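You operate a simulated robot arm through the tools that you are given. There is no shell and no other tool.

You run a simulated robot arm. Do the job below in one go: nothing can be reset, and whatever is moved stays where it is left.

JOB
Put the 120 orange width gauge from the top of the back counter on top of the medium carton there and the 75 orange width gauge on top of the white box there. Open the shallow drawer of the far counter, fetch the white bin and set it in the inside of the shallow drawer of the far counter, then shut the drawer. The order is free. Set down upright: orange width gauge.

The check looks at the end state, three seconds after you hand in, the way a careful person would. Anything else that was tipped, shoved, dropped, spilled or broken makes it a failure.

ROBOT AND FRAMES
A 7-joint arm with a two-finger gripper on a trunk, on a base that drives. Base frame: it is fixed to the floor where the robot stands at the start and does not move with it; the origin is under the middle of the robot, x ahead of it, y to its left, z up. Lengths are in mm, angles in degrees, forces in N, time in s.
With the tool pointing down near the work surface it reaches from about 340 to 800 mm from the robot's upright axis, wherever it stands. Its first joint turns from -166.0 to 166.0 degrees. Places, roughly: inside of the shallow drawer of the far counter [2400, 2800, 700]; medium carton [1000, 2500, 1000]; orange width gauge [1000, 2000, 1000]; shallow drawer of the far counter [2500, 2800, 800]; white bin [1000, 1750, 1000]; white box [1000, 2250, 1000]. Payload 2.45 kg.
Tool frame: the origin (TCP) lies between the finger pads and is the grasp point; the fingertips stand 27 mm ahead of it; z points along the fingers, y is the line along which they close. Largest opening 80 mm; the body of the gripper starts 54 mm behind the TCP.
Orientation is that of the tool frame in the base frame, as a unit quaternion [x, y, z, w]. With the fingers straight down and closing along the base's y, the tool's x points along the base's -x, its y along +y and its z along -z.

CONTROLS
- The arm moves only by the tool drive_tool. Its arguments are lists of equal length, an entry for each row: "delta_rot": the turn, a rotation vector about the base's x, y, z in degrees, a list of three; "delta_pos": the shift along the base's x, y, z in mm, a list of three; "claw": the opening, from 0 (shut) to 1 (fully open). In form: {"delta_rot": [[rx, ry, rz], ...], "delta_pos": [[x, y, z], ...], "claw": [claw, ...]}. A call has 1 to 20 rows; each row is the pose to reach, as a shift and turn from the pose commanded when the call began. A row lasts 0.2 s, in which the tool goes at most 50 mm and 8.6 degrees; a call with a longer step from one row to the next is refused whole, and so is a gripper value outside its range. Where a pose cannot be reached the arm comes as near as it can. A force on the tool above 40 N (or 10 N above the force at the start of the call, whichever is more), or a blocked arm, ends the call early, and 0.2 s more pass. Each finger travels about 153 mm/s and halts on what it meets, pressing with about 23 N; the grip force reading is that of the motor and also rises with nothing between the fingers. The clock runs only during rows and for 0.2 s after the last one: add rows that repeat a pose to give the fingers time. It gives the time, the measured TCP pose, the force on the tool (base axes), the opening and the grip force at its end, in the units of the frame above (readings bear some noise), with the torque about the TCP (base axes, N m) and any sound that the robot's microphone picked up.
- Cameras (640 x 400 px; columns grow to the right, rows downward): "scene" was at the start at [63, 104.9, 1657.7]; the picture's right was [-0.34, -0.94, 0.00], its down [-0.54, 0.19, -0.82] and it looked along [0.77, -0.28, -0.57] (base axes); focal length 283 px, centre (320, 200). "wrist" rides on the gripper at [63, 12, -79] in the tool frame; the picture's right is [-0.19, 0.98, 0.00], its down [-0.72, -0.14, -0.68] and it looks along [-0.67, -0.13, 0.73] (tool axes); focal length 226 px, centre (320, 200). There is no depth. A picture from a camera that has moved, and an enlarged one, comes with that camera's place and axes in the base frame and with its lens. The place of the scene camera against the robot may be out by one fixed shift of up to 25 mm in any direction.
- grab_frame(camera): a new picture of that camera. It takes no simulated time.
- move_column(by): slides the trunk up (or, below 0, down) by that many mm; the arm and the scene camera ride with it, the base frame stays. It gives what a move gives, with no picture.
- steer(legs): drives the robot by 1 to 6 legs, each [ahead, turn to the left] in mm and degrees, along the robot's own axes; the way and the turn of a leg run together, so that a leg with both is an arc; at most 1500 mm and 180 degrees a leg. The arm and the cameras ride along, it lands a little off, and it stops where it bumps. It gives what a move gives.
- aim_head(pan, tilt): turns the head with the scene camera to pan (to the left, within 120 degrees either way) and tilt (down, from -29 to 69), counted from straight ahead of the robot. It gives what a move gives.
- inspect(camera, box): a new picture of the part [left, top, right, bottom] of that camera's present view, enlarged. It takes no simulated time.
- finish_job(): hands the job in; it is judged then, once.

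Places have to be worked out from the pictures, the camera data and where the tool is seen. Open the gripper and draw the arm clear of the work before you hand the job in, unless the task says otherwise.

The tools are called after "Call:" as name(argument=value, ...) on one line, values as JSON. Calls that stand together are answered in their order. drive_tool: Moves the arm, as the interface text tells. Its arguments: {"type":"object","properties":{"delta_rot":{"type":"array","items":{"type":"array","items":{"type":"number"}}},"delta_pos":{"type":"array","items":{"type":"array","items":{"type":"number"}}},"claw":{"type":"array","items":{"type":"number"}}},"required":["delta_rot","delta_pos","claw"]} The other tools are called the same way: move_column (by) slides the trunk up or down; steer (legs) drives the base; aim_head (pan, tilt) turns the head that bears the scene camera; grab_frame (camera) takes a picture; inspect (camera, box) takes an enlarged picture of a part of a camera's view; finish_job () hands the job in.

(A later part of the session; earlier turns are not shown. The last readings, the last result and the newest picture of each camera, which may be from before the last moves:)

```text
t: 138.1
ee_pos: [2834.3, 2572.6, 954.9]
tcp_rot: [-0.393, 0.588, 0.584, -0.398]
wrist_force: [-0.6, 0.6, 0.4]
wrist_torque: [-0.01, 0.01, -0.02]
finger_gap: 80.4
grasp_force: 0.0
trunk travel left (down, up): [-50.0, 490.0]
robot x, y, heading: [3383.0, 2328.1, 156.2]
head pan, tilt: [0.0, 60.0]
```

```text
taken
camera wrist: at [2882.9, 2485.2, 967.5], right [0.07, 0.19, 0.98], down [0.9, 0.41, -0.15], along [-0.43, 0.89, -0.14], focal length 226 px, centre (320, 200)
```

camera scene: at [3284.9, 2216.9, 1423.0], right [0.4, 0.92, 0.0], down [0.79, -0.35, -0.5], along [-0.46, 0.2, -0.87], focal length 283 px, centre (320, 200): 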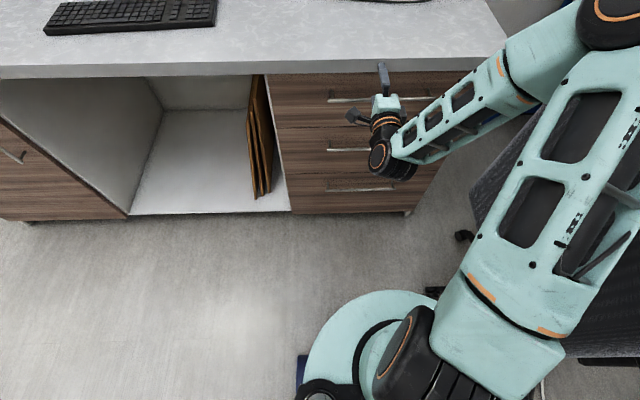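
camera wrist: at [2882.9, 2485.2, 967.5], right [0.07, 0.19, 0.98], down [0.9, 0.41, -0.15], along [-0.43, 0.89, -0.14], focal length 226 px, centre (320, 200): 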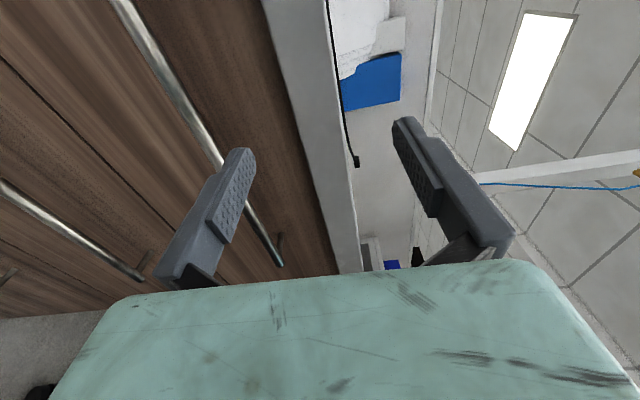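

The tool is level with the fingers stacked vertically. From the wrist view the bar lies at z≈866, e≈1724 (along the counter normal). I lower to bar height, still in front of it.

Call:
drive_tool(delta_rot=[[0, 0, 0], [0, 0, 0], [0, 0, 0], [0, 0, 0]], delta_pos=[[0, 0, -35], [0, 0, -65], [0, 0, -89], [0, 0, -89]], claw=[1, 1, 1, 1])

Call:
grab_frame(camera="wrist")

Call:
grab_frame(camera="scene")

```text
t: 139.1
ee_pos: [2834.0, 2572.6, 865.1]
tcp_rot: [-0.394, 0.588, 0.584, -0.398]
wrist_force: [-0.3, 0.3, -0.5]
wrist_torque: [0.0, 0.0, -0.05]
finger_gap: 79.7
grasp_force: 0.1
trunk travel left (down, up): [-50.0, 490.0]
robot x, y, heading: [3385.3, 2328.1, 156.5]
head pan, tilt: [0.0, 60.0]
```

```text
taken
camera wrist: at [2882.8, 2485.1, 877.9], right [0.07, 0.19, 0.98], down [0.9, 0.41, -0.15], along [-0.43, 0.89, -0.14], focal length 226 px, centre (320, 200)
```

wrist: 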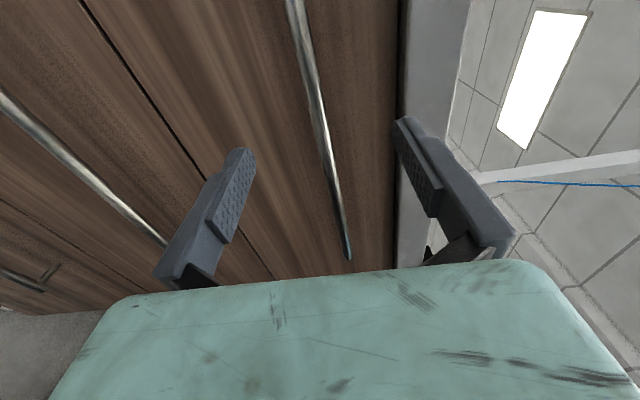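

```text
taken
camera scene: at [3284.8, 2216.9, 1422.9], right [0.4, 0.92, 0.0], down [0.79, -0.35, -0.5], along [-0.46, 0.2, -0.87], focal length 283 px, centre (320, 200)
```

scene: 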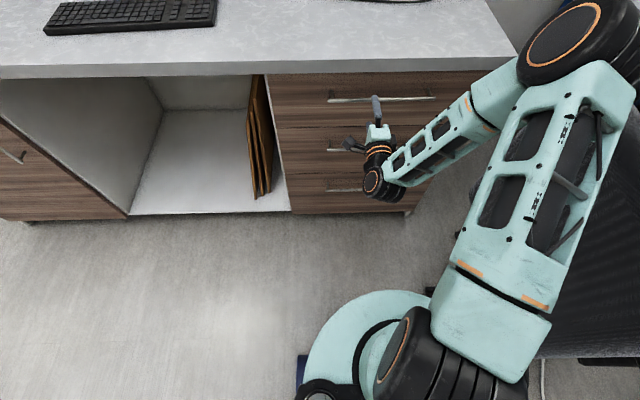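

The bar triangulates to e≈1720, z≈863, level with the tool. I advance so that the bar sits between the finger pads.

Call:
drive_tool(delta_rot=[[0, 0, 0], [0, 0, 0], [0, 0, 0], [0, 0, 0], [0, 0, 0], [0, 0, 0]], delta_pos=[[-18, 7.6, -2], [-37, 15.5, -2], [-52, 22, -2], [-63, 26.5, -2], [-70, 29.4, -2], [-70, 29.4, -2]], claw=[1, 1, 1, 1, 1, 1])

Call:
grab_frame(camera="wrist")

Call:
inspect(camera="scene", box=[310, 60, 460, 220])

```text
t: 140.5
ee_pos: [2763.5, 2601.7, 863.3]
tcp_rot: [-0.393, 0.589, 0.584, -0.398]
wrist_force: [-0.6, 0.3, 0.7]
wrist_torque: [0.02, -0.04, -0.01]
finger_gap: 79.8
grasp_force: 0.2
trunk travel left (down, up): [-50.0, 490.0]
robot x, y, heading: [3384.4, 2329.0, 156.2]
head pan, tilt: [0.0, 60.0]
```

```text
taken
camera wrist: at [2812.4, 2514.6, 876.2], right [0.07, 0.19, 0.98], down [0.9, 0.41, -0.15], along [-0.43, 0.89, -0.14], focal length 226 px, centre (320, 200)
```

wrist: 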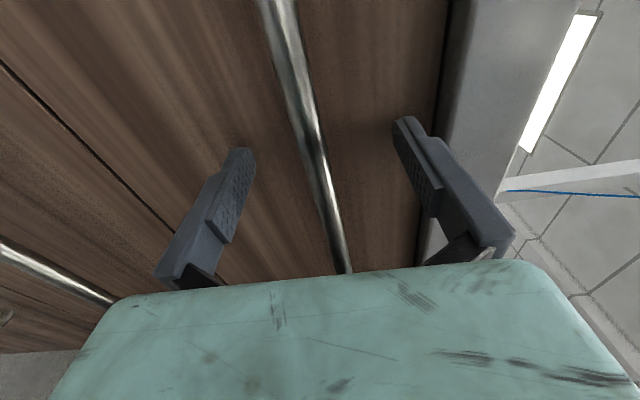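

```text
2.50 times, centred on (385, 140) of scene
camera zoom: at [3284.9, 2216.8, 1422.9], right [0.4, 0.92, 0.0], down [0.79, -0.35, -0.5], along [-0.46, 0.2, -0.87], focal length 707 px, centre (158, 350)
```

zoom: 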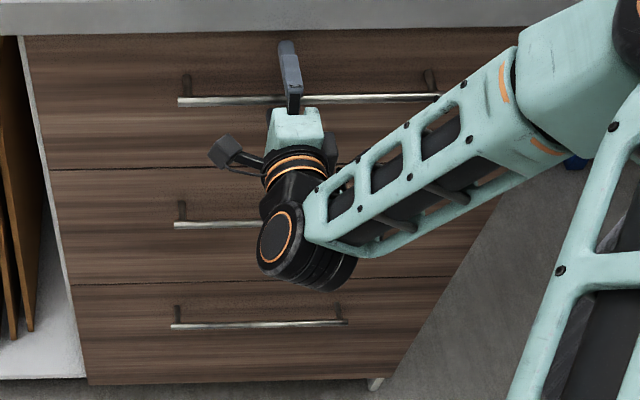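

The bar passes right through the grasp point. I close the gripper on it.

Call:
drive_tool(delta_rot=[[0, 0, 0], [0, 0, 0], [0, 0, 0], [0, 0, 0], [0, 0, 0]], delta_pos=[[0, 0, 0], [0, 0, 0], [0, 0, 0], [0, 0, 0], [0, 0, 0]], claw=[0.6, 0.3, 0, 0, 0])

Call:
grab_frame(camera="wrist")

```text
t: 141.7
ee_pos: [2764.2, 2601.9, 864.3]
tcp_rot: [-0.393, 0.589, 0.584, -0.398]
wrist_force: [-0.5, 0.2, 0.8]
wrist_torque: [0.29, -0.13, 0.05]
finger_gap: 11.5
grasp_force: 38.6
trunk travel left (down, up): [-50.0, 490.0]
robot x, y, heading: [3386.6, 2330.2, 156.3]
head pan, tilt: [0.0, 60.0]
```

```text
taken
camera wrist: at [2812.5, 2514.6, 876.3], right [0.07, 0.19, 0.98], down [0.9, 0.41, -0.15], along [-0.43, 0.89, -0.14], focal length 226 px, centre (320, 200)
```

wrist: 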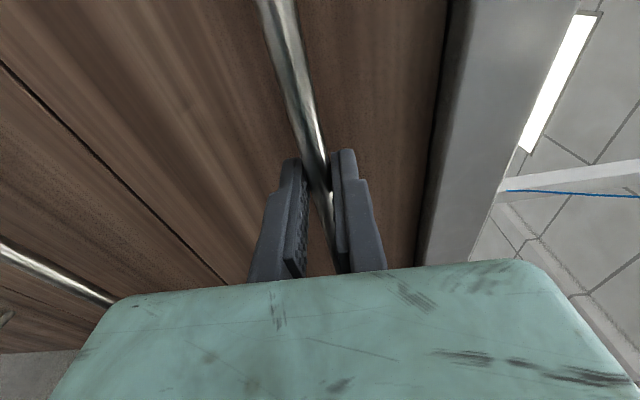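

The bar is gripped at 11.5 mm. I test-pull by driving back 60 mm.

Call:
steer(legs=[[-60, 0]])

Call:
grab_frame(camera="scene")

```text
t: 142.7
ee_pos: [2820.0, 2578.5, 865.0]
tcp_rot: [-0.392, 0.589, 0.586, -0.396]
wrist_force: [4.3, 9.2, 2.5]
wrist_torque: [0.27, -0.11, -0.25]
finger_gap: 11.9
grasp_force: 38.5
trunk travel left (down, up): [-50.0, 490.0]
robot x, y, heading: [3438.1, 2306.9, 156.3]
head pan, tilt: [0.0, 60.0]
```

```text
taken
camera scene: at [3341.0, 2193.2, 1423.0], right [0.4, 0.92, 0.0], down [0.79, -0.35, -0.5], along [-0.46, 0.2, -0.87], focal length 283 px, centre (320, 200)
```

scene: 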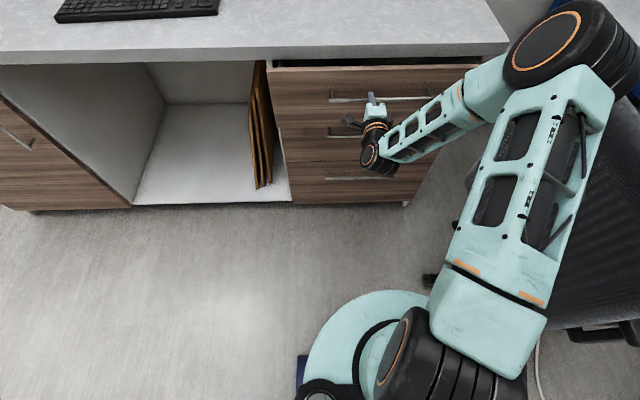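

The drawer slides out. I keep pulling in steps.

Call:
steer(legs=[[-120, 0]])

Call:
grab_frame(camera="scene")

```text
t: 143.9
ee_pos: [2932.5, 2532.9, 863.4]
tcp_rot: [-0.391, 0.59, 0.586, -0.395]
wrist_force: [8.1, 19.6, 5.0]
wrist_torque: [0.28, -0.08, -0.71]
finger_gap: 11.5
grasp_force: 38.7
trunk travel left (down, up): [-50.0, 490.0]
robot x, y, heading: [3550.8, 2256.8, 156.1]
head pan, tilt: [0.0, 60.0]
```

```text
taken
camera scene: at [3451.9, 2145.7, 1423.2], right [0.4, 0.92, 0.0], down [0.79, -0.35, -0.5], along [-0.46, 0.2, -0.87], focal length 283 px, centre (320, 200)
```

scene: 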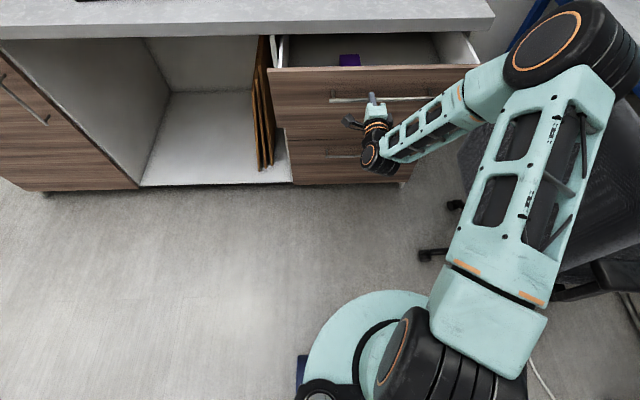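

Sideways force is building up because the robot drifts slightly, so I relieve it with a small shift. I also check the chair's clearance.

Call:
drive_tool(delta_rot=[[0, 0, 0], [0, 0, 0], [0, 0, 0]], delta_pos=[[0.8, 1.8, 0], [1.5, 3.7, 0], [1.5, 3.7, 0]], claw=[0, 0, 0])

Call:
inspect(camera="scene", box=[400, 80, 640, 330])

Call:
inspect(camera="scene", box=[260, 10, 500, 160])

```text
t: 144.8
ee_pos: [2931.7, 2533.9, 863.8]
tcp_rot: [-0.393, 0.589, 0.585, -0.396]
wrist_force: [-4.5, -13.5, 0.4]
wrist_torque: [0.2, -0.05, 0.02]
finger_gap: 11.5
grasp_force: 38.8
trunk travel left (down, up): [-50.0, 490.0]
robot x, y, heading: [3548.6, 2256.5, 156.3]
head pan, tilt: [0.0, 60.0]
```

```text
1.60 times, centred on (520, 205) of scene
camera zoom: at [3450.4, 2142.9, 1422.8], right [0.4, 0.92, 0.0], down [0.79, -0.35, -0.5], along [-0.46, 0.2, -0.87], focal length 452 px, centre (0, 192)
```

zoom: 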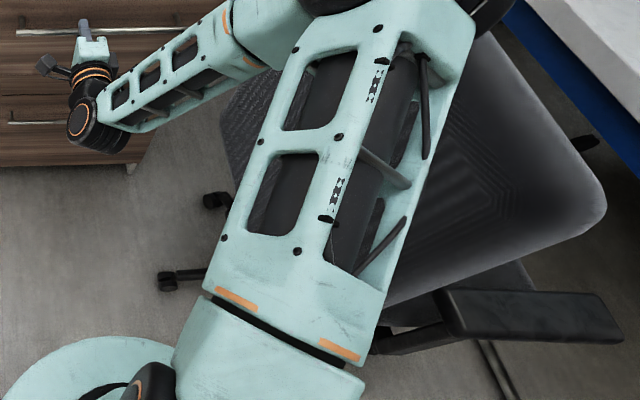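

```text
2.67 times, centred on (380, 85) of scene
camera zoom: at [3450.4, 2142.9, 1422.8], right [0.4, 0.92, 0.0], down [0.79, -0.35, -0.5], along [-0.46, 0.2, -0.87], focal length 754 px, centre (160, 507)
```

zoom: 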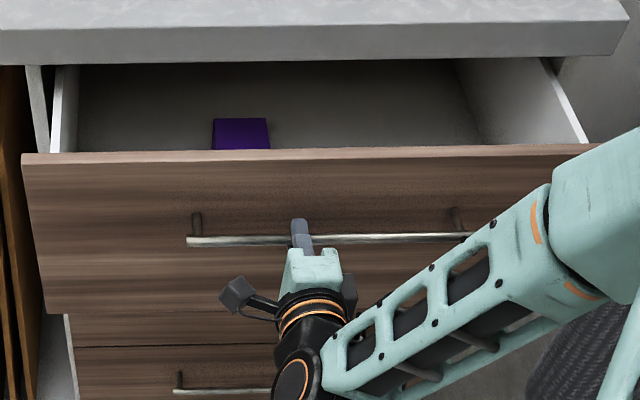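

The pre-load now offsets the drift. I continue pulling out another 130 mm.

Call:
steer(legs=[[-130, 0]])

Call:
grab_frame(camera="scene")

```text
t: 146.0
ee_pos: [3051.3, 2484.8, 863.3]
tcp_rot: [-0.391, 0.59, 0.587, -0.394]
wrist_force: [0.8, -0.3, 3.0]
wrist_torque: [0.23, -0.1, -0.14]
finger_gap: 11.6
grasp_force: 38.2
trunk travel left (down, up): [-50.0, 490.0]
robot x, y, heading: [3667.7, 2208.8, 156.5]
head pan, tilt: [0.0, 60.0]
```

```text
taken
camera scene: at [3569.7, 2091.6, 1422.9], right [0.4, 0.92, 0.0], down [0.79, -0.35, -0.5], along [-0.46, 0.2, -0.87], focal length 283 px, centre (320, 200)
```

scene: 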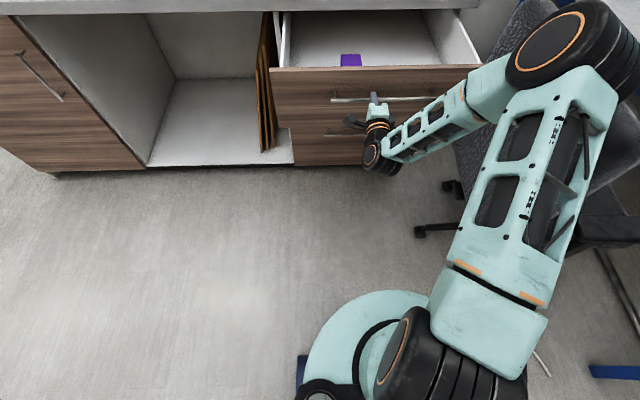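

The drawer is open about 310 mm, which is enough. I open the gripper and back straight away.

Call:
drive_tool(delta_rot=[[0, 0, 0], [0, 0, 0], [0, 0, 0], [0, 0, 0]], delta_pos=[[0, 0, 0], [0, 0, 0], [0, 0, 0], [0, 0, 0]], claw=[0.5, 1, 1, 1])

Call:
steer(legs=[[-200, 0]])

Call:
grab_frame(camera="scene")

Call:
grab_frame(camera="wrist")

```text
t: 147.0
ee_pos: [3050.7, 2485.2, 863.6]
tcp_rot: [-0.391, 0.59, 0.586, -0.394]
wrist_force: [-0.1, 0.7, 0.4]
wrist_torque: [-0.02, -0.02, -0.03]
finger_gap: 79.7
grasp_force: 0.1
trunk travel left (down, up): [-50.0, 490.0]
robot x, y, heading: [3666.2, 2204.3, 156.1]
head pan, tilt: [0.0, 60.0]
```

```text
t: 148.6
ee_pos: [3233.1, 2404.6, 864.3]
tcp_rot: [-0.391, 0.589, 0.587, -0.395]
wrist_force: [-0.1, -0.4, -0.4]
wrist_torque: [-0.02, 0.01, -0.02]
finger_gap: 79.9
grasp_force: 0.0
trunk travel left (down, up): [-50.0, 490.0]
robot x, y, heading: [3848.9, 2128.3, 156.2]
head pan, tilt: [0.0, 60.0]
```

```text
taken
camera scene: at [3751.2, 2011.9, 1422.9], right [0.4, 0.92, 0.0], down [0.79, -0.35, -0.5], along [-0.46, 0.2, -0.87], focal length 283 px, centre (320, 200)
```

scene: 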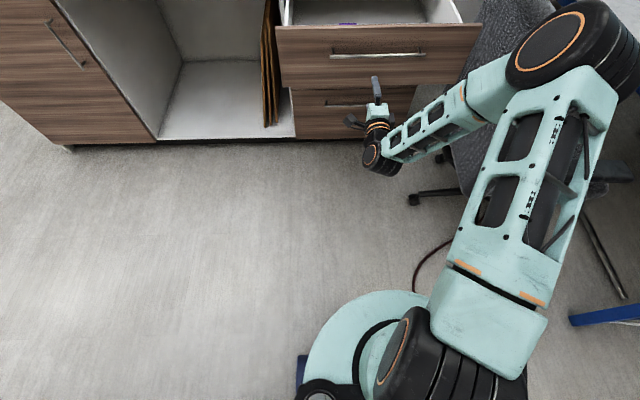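

```text
taken
camera wrist: at [3281.1, 2317.4, 875.9], right [0.08, 0.19, 0.98], down [0.91, 0.4, -0.15], along [-0.42, 0.9, -0.14], focal length 226 px, centre (320, 200)
```

wrist: 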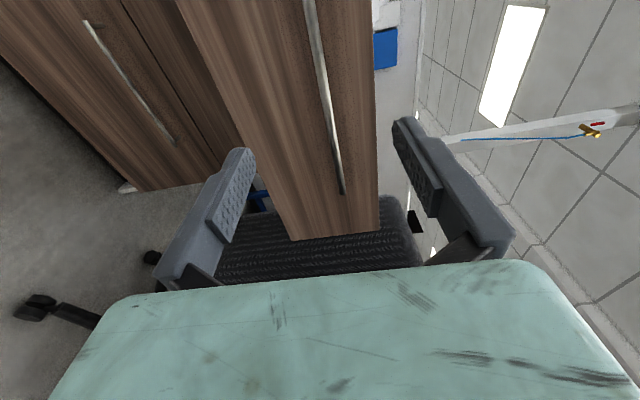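

The drawer stays open. I reverse the pitch and yaw to bring the tool back to pointing down, clear of the drawer.

Call:
drive_tool(delta_rot=[[-3.1, -7.4, 0], [-6.2, -14.8, 0], [-9.3, -22.1, 0], [-12.4, -29.5, 0], [-15.5, -36.9, 0], [-18.6, -44.3, 0], [-21.7, -51.6, 0], [-24.8, -59, 0], [-27.9, -66.4, 0], [-31, -73.8, 0], [-34.1, -81.1, 0], [-34.8, -83, 0], [-34.8, -83, 0]], delta_pos=[[10, -4, 20], [20, -8, 40], [30, -12, 60], [40, -17, 80], [50, -21, 100], [60, -25, 120], [70, -29, 140], [80, -34, 160], [90, -38, 180], [100, -42, 200], [110, -46, 220], [110, -46, 230], [110, -46, 230]], claw=[1, 1, 1, 1, 1, 1, 1, 1, 1, 1, 1, 1, 1])

Call:
drive_tool(delta_rot=[[0, 0, 8], [0, 0, 16], [0, 0, 24], [0, 0, 32], [0, 0, 40], [0, 0, 48], [0, 0, 56], [0, 0, 64], [0, 0, 72], [0, 0, 80], [0, 0, 88], [0, 0, 89.5], [0, 0, 89.5]], delta_pos=[[8, -3, 0], [16, -6, 0], [24, -10, 0], [32, -13, 0], [40, -16, 0], [48, -19, 0], [56, -23, 0], [64, -26, 0], [72, -29, 0], [72, -29, 0], [72, -29, 0], [72, -29, 0], [72, -29, 0]], claw=[1, 1, 1, 1, 1, 1, 1, 1, 1, 1, 1, 1, 1])

Call:
move_column(by=200)

Call:
aim_head(pan=0, tilt=50)

Call:
grab_frame(camera="scene")

```text
t: 151.4
ee_pos: [3344.5, 2358.6, 1093.7]
tcp_rot: [-0.552, 0.834, -0.001, 0.0]
wrist_force: [0.4, 0.1, 0.7]
wrist_torque: [-0.06, -0.01, 0.02]
finger_gap: 80.0
grasp_force: 0.1
trunk travel left (down, up): [-50.0, 490.0]
robot x, y, heading: [3848.7, 2125.3, 156.4]
head pan, tilt: [0.0, 60.0]
```

```text
t: 154.2
ee_pos: [3416.5, 2330.0, 1091.9]
tcp_rot: [0.979, -0.204, 0.003, 0.0]
wrist_force: [-0.1, 0.2, 0.2]
wrist_torque: [0.05, 0.03, -0.02]
finger_gap: 79.8
grasp_force: 0.1
trunk travel left (down, up): [-50.0, 490.0]
robot x, y, heading: [3852.2, 2124.6, 156.5]
head pan, tilt: [0.0, 60.0]
```

```text
t: 156.4
ee_pos: [3416.1, 2329.8, 1292.0]
tcp_rot: [0.979, -0.205, 0.003, 0.0]
wrist_force: [0.6, 0.1, 0.5]
wrist_torque: [0.04, 0.01, 0.0]
finger_gap: 79.9
grasp_force: 0.1
trunk travel left (down, up): [-250.0, 290.0]
robot x, y, heading: [3854.4, 2123.7, 156.5]
head pan, tilt: [0.0, 60.0]
```

```text
t: 157.1
ee_pos: [3414.9, 2329.8, 1295.2]
tcp_rot: [0.979, -0.204, 0.002, -0.001]
wrist_force: [-0.1, 0.8, 0.6]
wrist_torque: [0.0, 0.04, 0.0]
finger_gap: 80.1
grasp_force: 0.1
trunk travel left (down, up): [-250.0, 290.0]
robot x, y, heading: [3850.4, 2126.3, 156.1]
head pan, tilt: [0.0, 50.0]
```

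```text
taken
camera scene: at [3742.4, 2018.6, 1636.2], right [0.43, 0.9, 0.0], down [0.68, -0.33, -0.65], along [-0.59, 0.28, -0.76], focal length 283 px, centre (320, 200)
```

scene: 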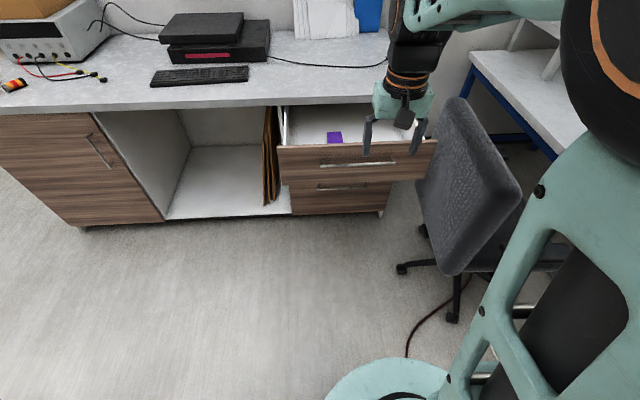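

The drawer is open, and the chair stands untouched beside it. I drive back round toward the near end of the back counter.

Call:
steer(legs=[[0, 77], [1200, 0], [1160, 0], [0, -76]])

Call:
aim_head(pan=0, tilt=40)

Call:
grab_frame(camera="scene")

```text
t: 175.4
ee_pos: [2002.9, 436.0, 1293.1]
tcp_rot: [0.981, -0.196, 0.002, 0.0]
wrist_force: [-0.6, -0.5, -0.1]
wrist_torque: [0.01, 0.02, 0.04]
finger_gap: 79.9
grasp_force: 0.0
trunk travel left (down, up): [-250.0, 290.0]
robot x, y, heading: [2444.5, 241.3, 157.3]
head pan, tilt: [0.0, 50.0]
```

```text
t: 176.1
ee_pos: [2001.7, 436.7, 1293.0]
tcp_rot: [0.98, -0.197, 0.001, -0.001]
wrist_force: [0.1, -0.4, 0.1]
wrist_torque: [-0.01, 0.01, -0.01]
finger_gap: 80.3
grasp_force: 0.1
trunk travel left (down, up): [-250.0, 290.0]
robot x, y, heading: [2444.0, 238.8, 157.3]
head pan, tilt: [0.0, 40.0]
```

```text
taken
camera scene: at [2327.8, 131.4, 1649.6], right [0.39, 0.92, 0.0], down [0.59, -0.25, -0.77], along [-0.71, 0.3, -0.64], focal length 283 px, centre (320, 200)
```

scene: 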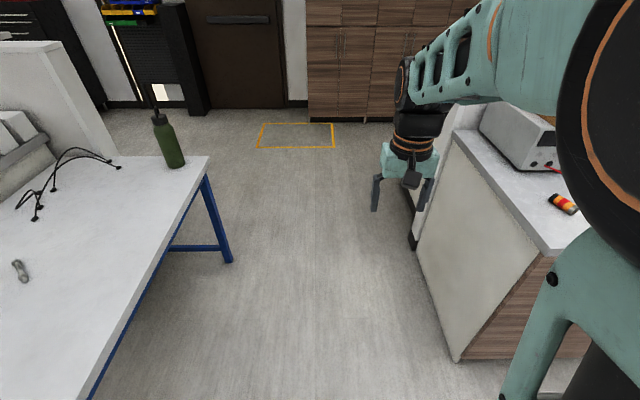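

The corridor is clear. I drive to in front of the bin's end of the back counter and turn to face it.

Call:
steer(legs=[[1010, 0], [1010, 0], [0, -90]])

Call:
aim_head(pan=0, tilt=45)

Call:
grab_frame(camera="scene")

```text
t: 190.1
ee_pos: [799.7, 1472.4, 1293.3]
tcp_rot: [-0.544, 0.839, -0.002, -0.001]
wrist_force: [0.4, 0.2, 1.4]
wrist_torque: [0.0, 0.02, -0.01]
finger_gap: 80.3
grasp_force: 0.0
trunk travel left (down, up): [-250.0, 290.0]
robot x, y, heading: [594.2, 1034.4, 66.0]
head pan, tilt: [0.0, 40.0]
```

```text
t: 190.8
ee_pos: [799.6, 1470.8, 1293.5]
tcp_rot: [-0.544, 0.839, -0.002, -0.001]
wrist_force: [0.1, 0.1, 0.0]
wrist_torque: [0.0, 0.03, 0.03]
finger_gap: 80.0
grasp_force: 0.0
trunk travel left (down, up): [-250.0, 290.0]
robot x, y, heading: [591.6, 1039.5, 65.6]
head pan, tilt: [0.0, 45.0]
```

```text
taken
camera scene: at [490.3, 1146.1, 1642.4], right [0.91, -0.41, 0.0], down [-0.29, -0.64, -0.71], along [0.29, 0.64, -0.71], focal length 283 px, centre (320, 200)
```

scene: 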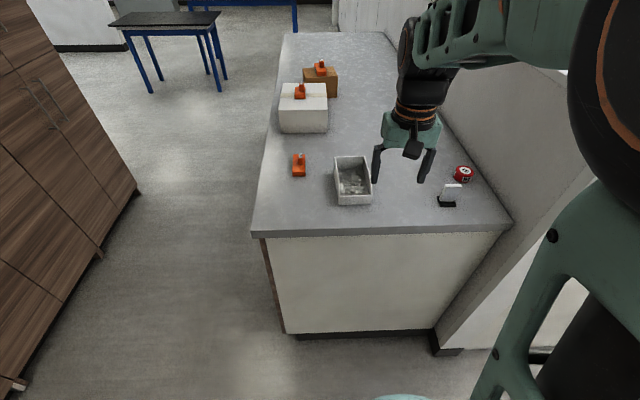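

I'm lined up with the bin. I move forward 210 mm and examine it with the wrist camera.

Call:
steer(legs=[[0, 1.2], [210, 0]])

Call:
grab_frame(camera="wrist")

Call:
grab_frame(camera="scene")

```text
t: 192.8
ee_pos: [874.9, 1670.3, 1294.1]
tcp_rot: [-0.551, 0.834, -0.001, -0.001]
wrist_force: [-0.4, 0.3, -0.7]
wrist_torque: [0.0, 0.02, -0.05]
finger_gap: 80.2
grasp_force: 0.0
trunk travel left (down, up): [-250.0, 290.0]
robot x, y, heading: [677.3, 1231.4, 67.0]
head pan, tilt: [0.0, 45.0]
```

```text
taken
camera wrist: at [837.7, 1617.9, 1372.4], right [-0.83, 0.56, 0.0], down [0.41, 0.61, 0.68], along [0.38, 0.56, -0.73], focal length 226 px, centre (320, 200)
```

wrist: 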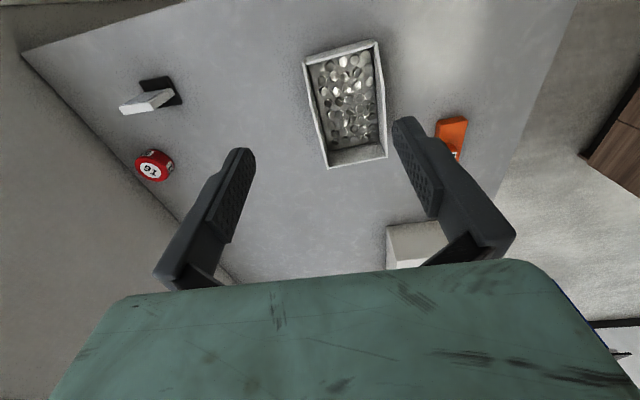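

```text
taken
camera scene: at [571.1, 1338.8, 1642.3], right [0.92, -0.39, 0.0], down [-0.28, -0.65, -0.71], along [0.28, 0.65, -0.71], focal length 283 px, centre (320, 200)
```

scene: 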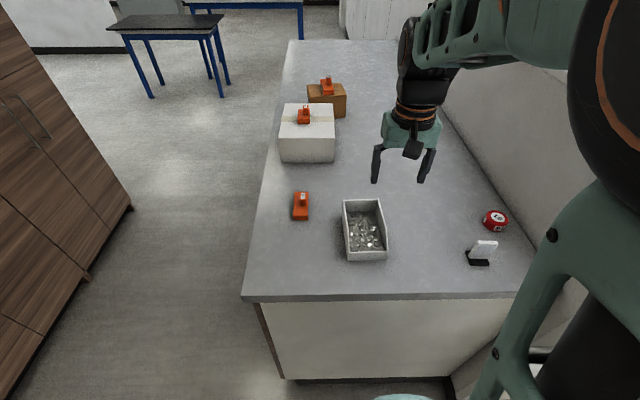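

I zoom in on the bin in both views to get its shape.

Call:
inspect(camera="wrist", box=[280, 20, 420, 180])

Call:
inspect(camera="scene", box=[310, 180, 430, 275])

```text
2.50 times, centred on (350, 100) of wrist
camera zoom: at [837.7, 1617.9, 1372.4], right [-0.83, 0.56, 0.0], down [0.41, 0.61, 0.68], along [0.38, 0.56, -0.73], focal length 565 px, centre (245, 450)
```

zoom: 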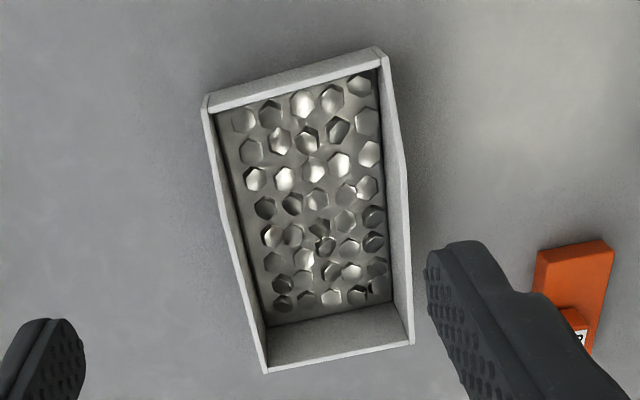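

```text
4.21 times, centred on (370, 228) of scene
camera zoom: at [571.1, 1338.8, 1642.3], right [0.92, -0.39, 0.0], down [-0.28, -0.65, -0.71], along [0.28, 0.65, -0.71], focal length 1190 px, centre (110, 84)
```

zoom: 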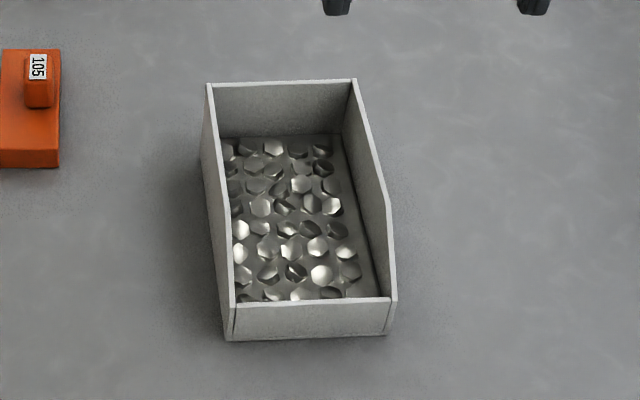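

The bin is about 103×157 mm with its rim at z≈1057, and its high side walls are flat near the balance point. I'll pinch the left side wall at mid-length: I move above it and look again.

Call:
drive_tool(delta_rot=[[0, 0, 1], [0, 0, 2], [0, 0, 2.7], [0, 0, 2.7], [0, 0, 2.7], [0, 0, 2.7], [0, 0, 2.7]], delta_pos=[[-14, 34, 0], [-28, 68, -10], [-41, 103, -20], [-41, 103, -65], [-41, 103, -110], [-41, 103, -150], [-41, 103, -150]], claw=[0.7, 0.7, 0.7, 0.7, 0.7, 0.7, 0.7])

Call:
grab_frame(camera="wrist")

Call:
inspect(camera="scene", box=[300, 160, 440, 275])

```text
t: 194.3
ee_pos: [832.9, 1770.9, 1144.1]
tcp_rot: [-0.572, 0.82, -0.002, 0.0]
wrist_force: [0.9, 0.5, -0.5]
wrist_torque: [0.01, -0.03, 0.02]
finger_gap: 55.9
grasp_force: 0.0
trunk travel left (down, up): [-250.0, 290.0]
robot x, y, heading: [679.3, 1228.4, 66.7]
head pan, tilt: [0.0, 45.0]
```

```text
taken
camera wrist: at [798.5, 1717.9, 1223.0], right [-0.85, 0.52, 0.0], down [0.38, 0.63, 0.68], along [0.36, 0.58, -0.73], focal length 226 px, centre (320, 200)
```

wrist: 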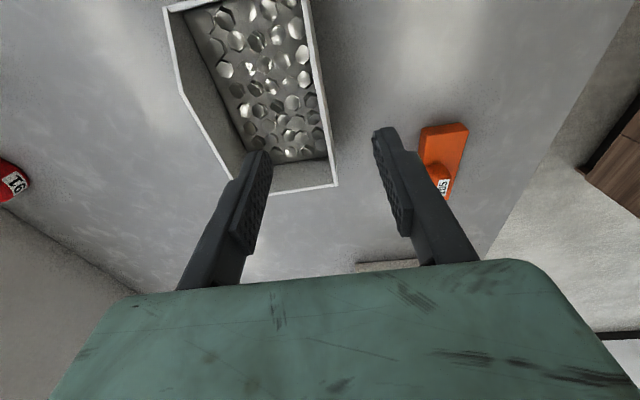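

```text
3.48 times, centred on (370, 218) of scene
camera zoom: at [570.7, 1337.5, 1642.4], right [0.92, -0.39, 0.0], down [-0.28, -0.65, -0.71], along [0.28, 0.65, -0.71], focal length 983 px, centre (146, 139)
```

zoom: 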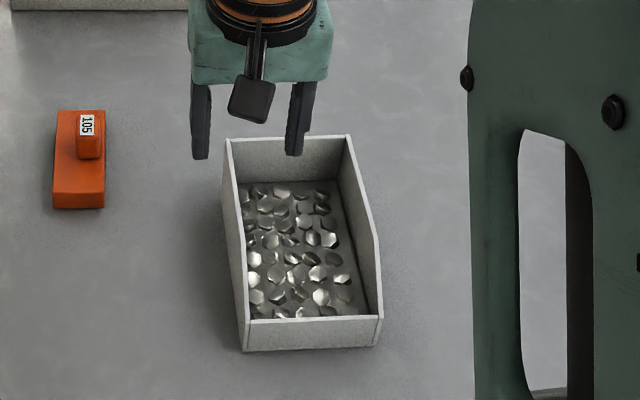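

I zoom in on the wrist view for the wall edge.

Call:
inspect(camera="wrist", box=[250, 40, 390, 200])

```text
2.50 times, centred on (320, 120) of wrist
camera zoom: at [798.5, 1717.9, 1223.0], right [-0.85, 0.52, 0.0], down [0.38, 0.63, 0.68], along [0.36, 0.58, -0.73], focal length 565 px, centre (320, 400)
```

zoom: 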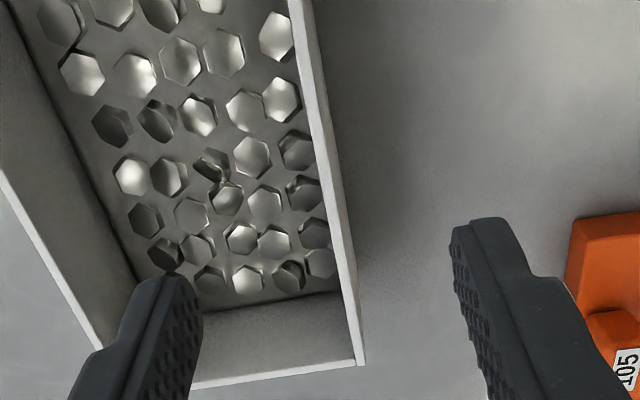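

The wall's centreline is about 1.3 mm to the left of the TCP. I correct and descend, with one finger inside and one outside the wall.

Call:
drive_tool(delta_rot=[[0, 0, 0], [0, 0, 0], [0, 0, 0], [0, 0, 0], [0, 0, 0], [0, 0, 0]], delta_pos=[[-1.3, 0.4, -25], [-1.3, 0.4, -50], [-1.3, 0.4, -70], [-1.3, 0.4, -85], [-1.3, 0.4, -97], [-1.3, 0.4, -97]], claw=[0.7, 0.7, 0.7, 0.7, 0.7, 0.7])

Call:
grab_frame(camera="wrist")

Call:
inspect(camera="scene", box=[300, 160, 440, 275])

```text
t: 195.8
ee_pos: [833.0, 1773.5, 1047.9]
tcp_rot: [-0.572, 0.82, -0.002, -0.002]
wrist_force: [0.1, 0.1, 0.4]
wrist_torque: [-0.01, 0.0, -0.03]
finger_gap: 55.9
grasp_force: 0.1
trunk travel left (down, up): [-250.0, 290.0]
robot x, y, heading: [676.3, 1228.4, 66.9]
head pan, tilt: [0.0, 45.0]
```

```text
taken
camera wrist: at [797.6, 1718.8, 1125.6], right [-0.85, 0.52, 0.0], down [0.38, 0.63, 0.68], along [0.36, 0.58, -0.73], focal length 226 px, centre (320, 200)
```

wrist: 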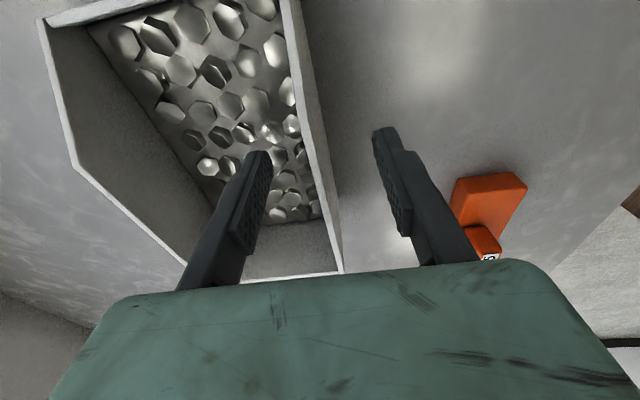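

```text
3.48 times, centred on (370, 218) of scene
camera zoom: at [570.6, 1337.8, 1642.4], right [0.92, -0.39, 0.0], down [-0.28, -0.65, -0.71], along [0.28, 0.65, -0.71], focal length 983 px, centre (146, 139)
```

zoom: 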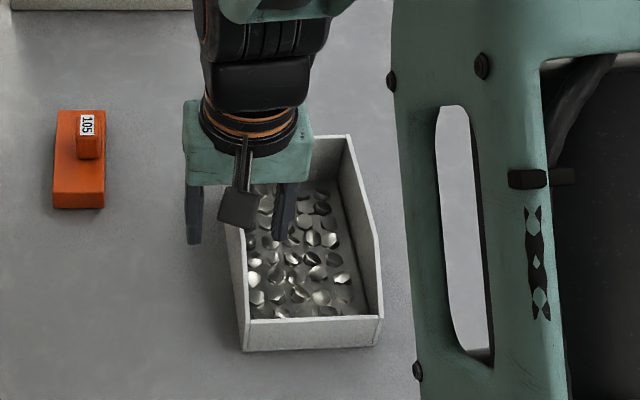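

The wall runs right through the grasp point. I close on it.

Call:
drive_tool(delta_rot=[[0, 0, 0], [0, 0, 0], [0, 0, 0], [0, 0, 0], [0, 0, 0], [0, 0, 0]], delta_pos=[[0, 0, 0], [0, 0, 0], [0, 0, 0], [0, 0, 0], [0, 0, 0], [0, 0, 0]], claw=[0.45, 0.25, 0.1, 0, 0, 0])

Call:
grab_frame(camera="wrist")

```text
t: 197.2
ee_pos: [832.1, 1772.5, 1046.7]
tcp_rot: [-0.571, 0.821, -0.001, -0.001]
wrist_force: [0.1, 0.6, -0.4]
wrist_torque: [-0.01, 0.01, 0.02]
finger_gap: 5.8
grasp_force: 22.9
trunk travel left (down, up): [-250.0, 290.0]
robot x, y, heading: [676.9, 1230.4, 66.7]
head pan, tilt: [0.0, 45.0]
```

```text
taken
camera wrist: at [797.6, 1718.8, 1125.7], right [-0.85, 0.52, 0.0], down [0.38, 0.63, 0.68], along [0.36, 0.58, -0.73], focal length 226 px, centre (320, 200)
```

wrist: 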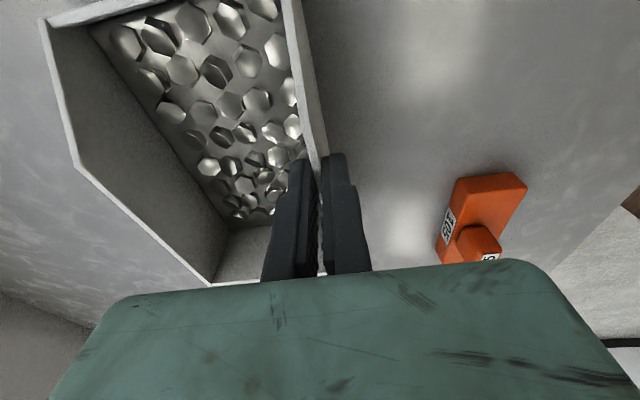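

The wall is gripped at 5.8 mm. I lift slowly by 15 mm and check the load.

Call:
drive_tool(delta_rot=[[0, 0, 0], [0, 0, 0], [0, 0, 0], [0, 0, 0], [0, 0, 0], [0, 0, 0]], delta_pos=[[0, 0, 2], [0, 0, 4], [0, 0, 7], [0, 0, 11], [0, 0, 15], [0, 0, 15]], claw=[0, 0, 0, 0, 0, 0])

Call:
grab_frame(camera="wrist")

Call:
inspect(camera="scene", box=[300, 160, 440, 275])

```text
t: 198.6
ee_pos: [832.2, 1772.1, 1061.6]
tcp_rot: [-0.572, 0.82, -0.001, -0.001]
wrist_force: [0.1, -0.2, -0.6]
wrist_torque: [0.04, 0.07, -0.05]
finger_gap: 6.0
grasp_force: 22.8
trunk travel left (down, up): [-250.0, 290.0]
robot x, y, heading: [674.5, 1233.1, 66.6]
head pan, tilt: [0.0, 45.0]
```

```text
taken
camera wrist: at [797.2, 1718.7, 1140.9], right [-0.85, 0.52, 0.0], down [0.38, 0.63, 0.68], along [0.36, 0.58, -0.73], focal length 226 px, centre (320, 200)
```

wrist: 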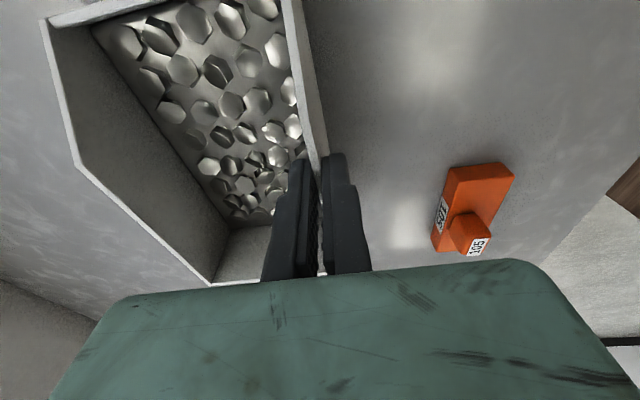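

```text
3.48 times, centred on (370, 218) of scene
camera zoom: at [570.6, 1337.8, 1642.4], right [0.92, -0.39, 0.0], down [-0.28, -0.65, -0.71], along [0.28, 0.65, -0.71], focal length 983 px, centre (146, 139)
```

zoom: 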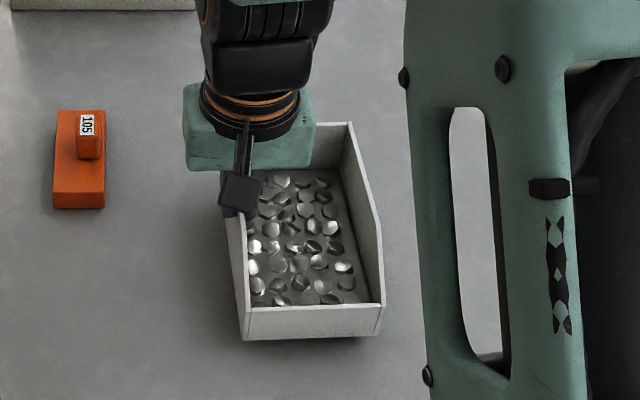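

The bin is light and stays level. I lift it to travelling height.

Call:
drive_tool(delta_rot=[[0, 0, 0], [0, 0, 0], [0, 0, 0], [0, 0, 0], [0, 0, 0], [0, 0, 0], [0, 0, 0], [0, 0, 0], [0, 0, 0], [0, 0, 0]], delta_pos=[[0, 0, 15], [0, 0, 40], [0, 0, 70], [0, 0, 100], [0, 0, 130], [-8, -18, 160], [-16, -36, 190], [-24, -55, 210], [-31, -73, 225], [-31, -73, 225]], claw=[0, 0, 0, 0, 0, 0, 0, 0, 0, 0])

Call:
grab_frame(camera="wrist")

Call:
grab_frame(camera="scene")

```text
t: 200.8
ee_pos: [801.8, 1699.7, 1286.6]
tcp_rot: [-0.571, 0.821, -0.002, 0.0]
wrist_force: [-0.5, -0.6, -0.7]
wrist_torque: [0.04, 0.05, 0.0]
finger_gap: 6.3
grasp_force: 23.5
trunk travel left (down, up): [-250.0, 290.0]
robot x, y, heading: [677.5, 1232.1, 67.0]
head pan, tilt: [0.0, 45.0]
```

```text
taken
camera wrist: at [767.0, 1645.8, 1366.0], right [-0.85, 0.52, 0.0], down [0.38, 0.63, 0.68], along [0.36, 0.58, -0.73], focal length 226 px, centre (320, 200)
```

wrist: 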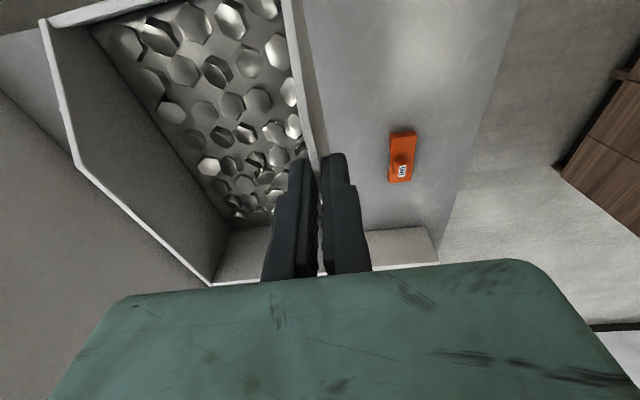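

```text
taken
camera scene: at [570.7, 1337.9, 1642.3], right [0.92, -0.39, 0.0], down [-0.28, -0.65, -0.71], along [0.28, 0.65, -0.71], focal length 283 px, centre (320, 200)
```

scene: 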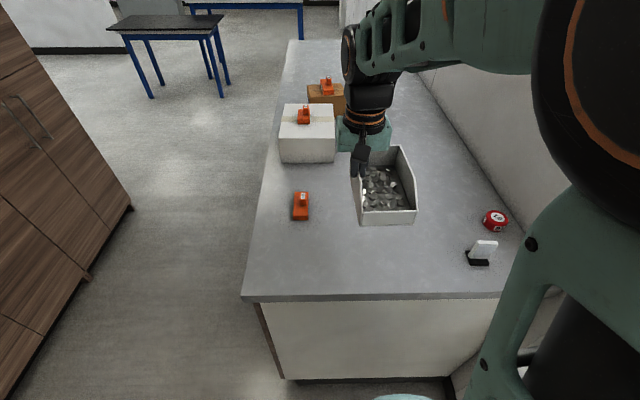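

The bin is held securely. I back away from the counter and drive around to the far side, keeping wider of the open drawer this time.

Call:
steer(legs=[[-250, 0], [0, -90], [1080, 0], [1080, 0], [0, 90]])

Call:
grab_frame(camera="scene")

```text
t: 220.7
ee_pos: [2686.3, 623.9, 1287.1]
tcp_rot: [-0.572, 0.821, -0.002, -0.001]
wrist_force: [0.0, 0.9, -1.8]
wrist_torque: [0.0, 0.09, 0.03]
finger_gap: 5.8
grasp_force: 23.4
trunk travel left (down, up): [-250.0, 290.0]
robot x, y, heading: [2558.0, 155.9, 67.0]
head pan, tilt: [0.0, 45.0]
```

```text
taken
camera scene: at [2453.9, 261.8, 1642.4], right [0.92, -0.39, 0.0], down [-0.28, -0.65, -0.71], along [0.28, 0.65, -0.71], focal length 283 px, centre (320, 200)
```

scene: 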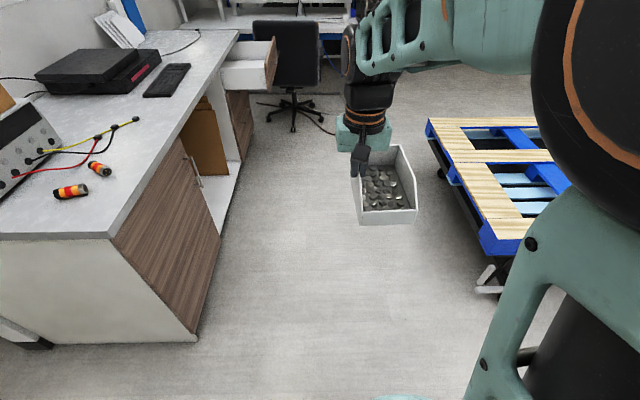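

I'm midway between the counter and the pallet. I drive up the aisle and then turn left to face the open drawer.

Call:
steer(legs=[[1160, 0], [1150, 0]])

Call:
grab_frame(camera="scene")

```text
t: 232.1
ee_pos: [3584.9, 2750.3, 1285.8]
tcp_rot: [-0.572, 0.82, -0.002, -0.001]
wrist_force: [0.1, -0.1, -1.6]
wrist_torque: [-0.02, 0.03, 0.02]
finger_gap: 6.1
grasp_force: 23.0
trunk travel left (down, up): [-250.0, 290.0]
robot x, y, heading: [3456.8, 2280.5, 66.8]
head pan, tilt: [0.0, 45.0]
```

```text
taken
camera scene: at [3353.4, 2389.2, 1642.4], right [0.92, -0.39, 0.0], down [-0.28, -0.65, -0.71], along [0.28, 0.65, -0.71], focal length 283 px, centre (320, 200)
```

scene: 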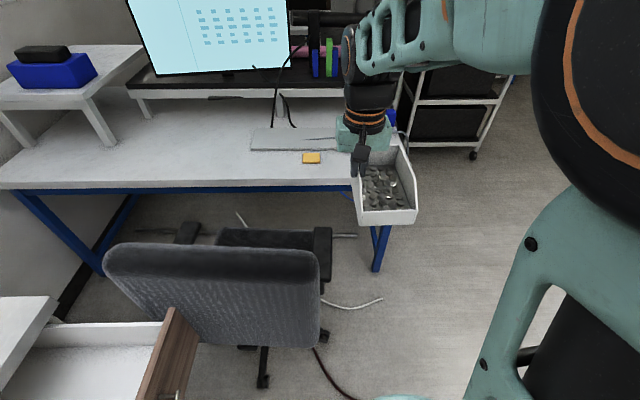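

I have clearance to the chair. I turn left to face the drawer.

Call:
steer(legs=[[0, 90.3]])

Call:
grab_frame(camera="scene")

Call:
grab_frame(camera="wrist")

```text
t: 236.4
ee_pos: [2987.0, 2400.7, 1286.9]
tcp_rot: [0.986, -0.168, 0.002, 0.0]
wrist_force: [0.9, 0.5, -0.8]
wrist_torque: [-0.05, 0.0, -0.02]
finger_gap: 6.0
grasp_force: 23.0
trunk travel left (down, up): [-250.0, 290.0]
robot x, y, heading: [3458.4, 2281.2, 157.8]
head pan, tilt: [0.0, 45.0]
```

```text
taken
camera scene: at [3347.6, 2170.8, 1642.4], right [0.38, 0.93, 0.0], down [0.66, -0.27, -0.71], along [-0.65, 0.27, -0.71], focal length 283 px, centre (320, 200)
```

scene: 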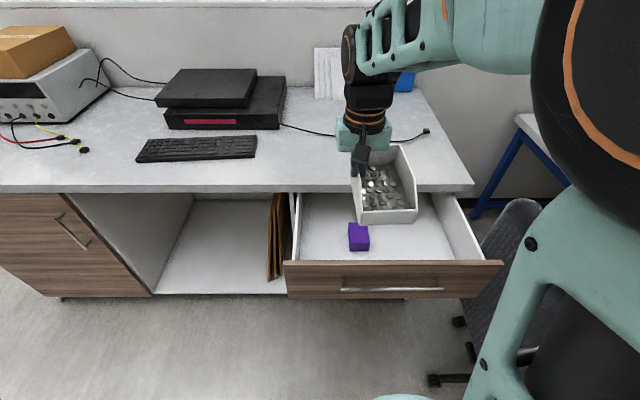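

```text
taken
camera wrist: at [3041.6, 2369.4, 1366.0], right [-0.51, -0.86, 0.0], down [-0.63, 0.37, 0.68], along [-0.58, 0.35, -0.73], focal length 226 px, centre (320, 200)
```

wrist: 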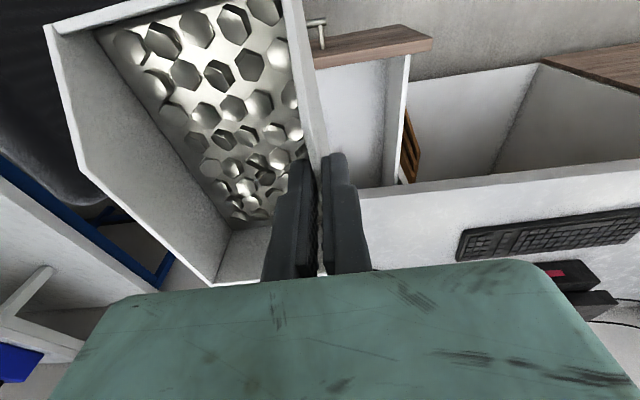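

The view into the drawer is good: the purple block sits near the front, left of the middle. I zoom in for the interior geometry.

Call:
inspect(camera="scene", box=[270, 130, 520, 310])

```text
2.22 times, centred on (395, 220) of scene
camera zoom: at [3347.6, 2170.8, 1642.4], right [0.38, 0.93, 0.0], down [0.66, -0.27, -0.71], along [-0.65, 0.27, -0.71], focal length 628 px, centre (153, 156)
```

zoom: 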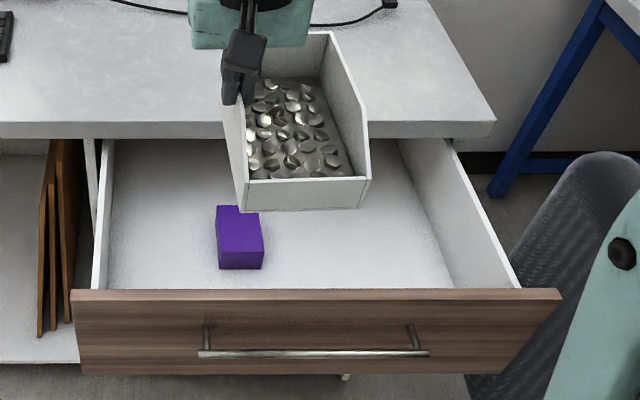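

The drawer floor is near z≈740, and the purple block occupies l≈1610–1690, so the bin goes to its right. I lower the trunk and then carry the bin over that spot.

Call:
move_column(by=-150)

Call:
drive_tool(delta_rot=[[0, 0, -0.5], [0, 0, -1], [0, 0, -1.5], [0, 0, -2], [0, 0, -2.5], [0, 0, -3], [0, 0, -3.5], [0, 0, -3.5]], delta_pos=[[-14, 35, 0], [-28, 70, 0], [-43, 105, 0], [-57, 140, 0], [-71, 174, 0], [-85, 209, 0], [-99.5, 243.5, 0], [-99.5, 243.5, 0]], claw=[0, 0, 0, 0, 0, 0, 0, 0])

Call:
grab_frame(camera="scene")

Call:
grab_frame(camera="wrist")

```text
t: 238.2
ee_pos: [2987.6, 2401.6, 1137.6]
tcp_rot: [0.986, -0.168, 0.002, 0.001]
wrist_force: [0.6, -0.7, -1.2]
wrist_torque: [-0.06, 0.02, -0.01]
finger_gap: 5.9
grasp_force: 22.6
trunk travel left (down, up): [-100.0, 440.0]
robot x, y, heading: [3456.7, 2278.9, 157.7]
head pan, tilt: [0.0, 45.0]
```

```text
t: 240.0
ee_pos: [2888.6, 2645.1, 1137.6]
tcp_rot: [0.98, -0.198, 0.001, -0.001]
wrist_force: [0.3, 0.7, -1.4]
wrist_torque: [-0.05, -0.01, -0.03]
finger_gap: 6.2
grasp_force: 23.2
trunk travel left (down, up): [-100.0, 440.0]
robot x, y, heading: [3461.1, 2283.7, 157.7]
head pan, tilt: [0.0, 45.0]
```

```text
taken
camera scene: at [3347.3, 2171.5, 1492.4], right [0.38, 0.93, 0.0], down [0.66, -0.27, -0.71], along [-0.65, 0.27, -0.71], focal length 283 px, centre (320, 200)
```

scene: 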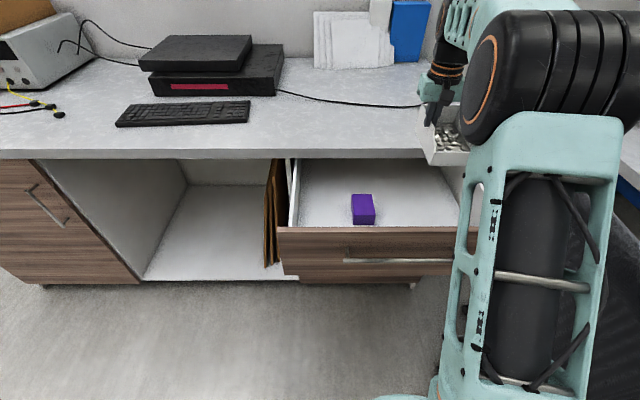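

```text
taken
camera wrist: at [2940.3, 2610.6, 1215.9], right [-0.56, -0.83, 0.0], down [-0.61, 0.41, 0.68], along [-0.56, 0.38, -0.73], focal length 226 px, centre (320, 200)
```

wrist: 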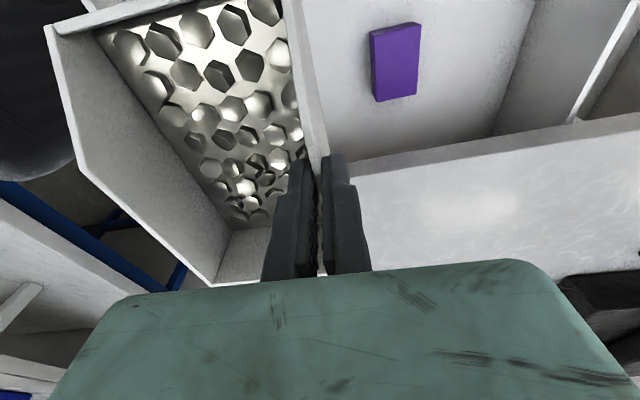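

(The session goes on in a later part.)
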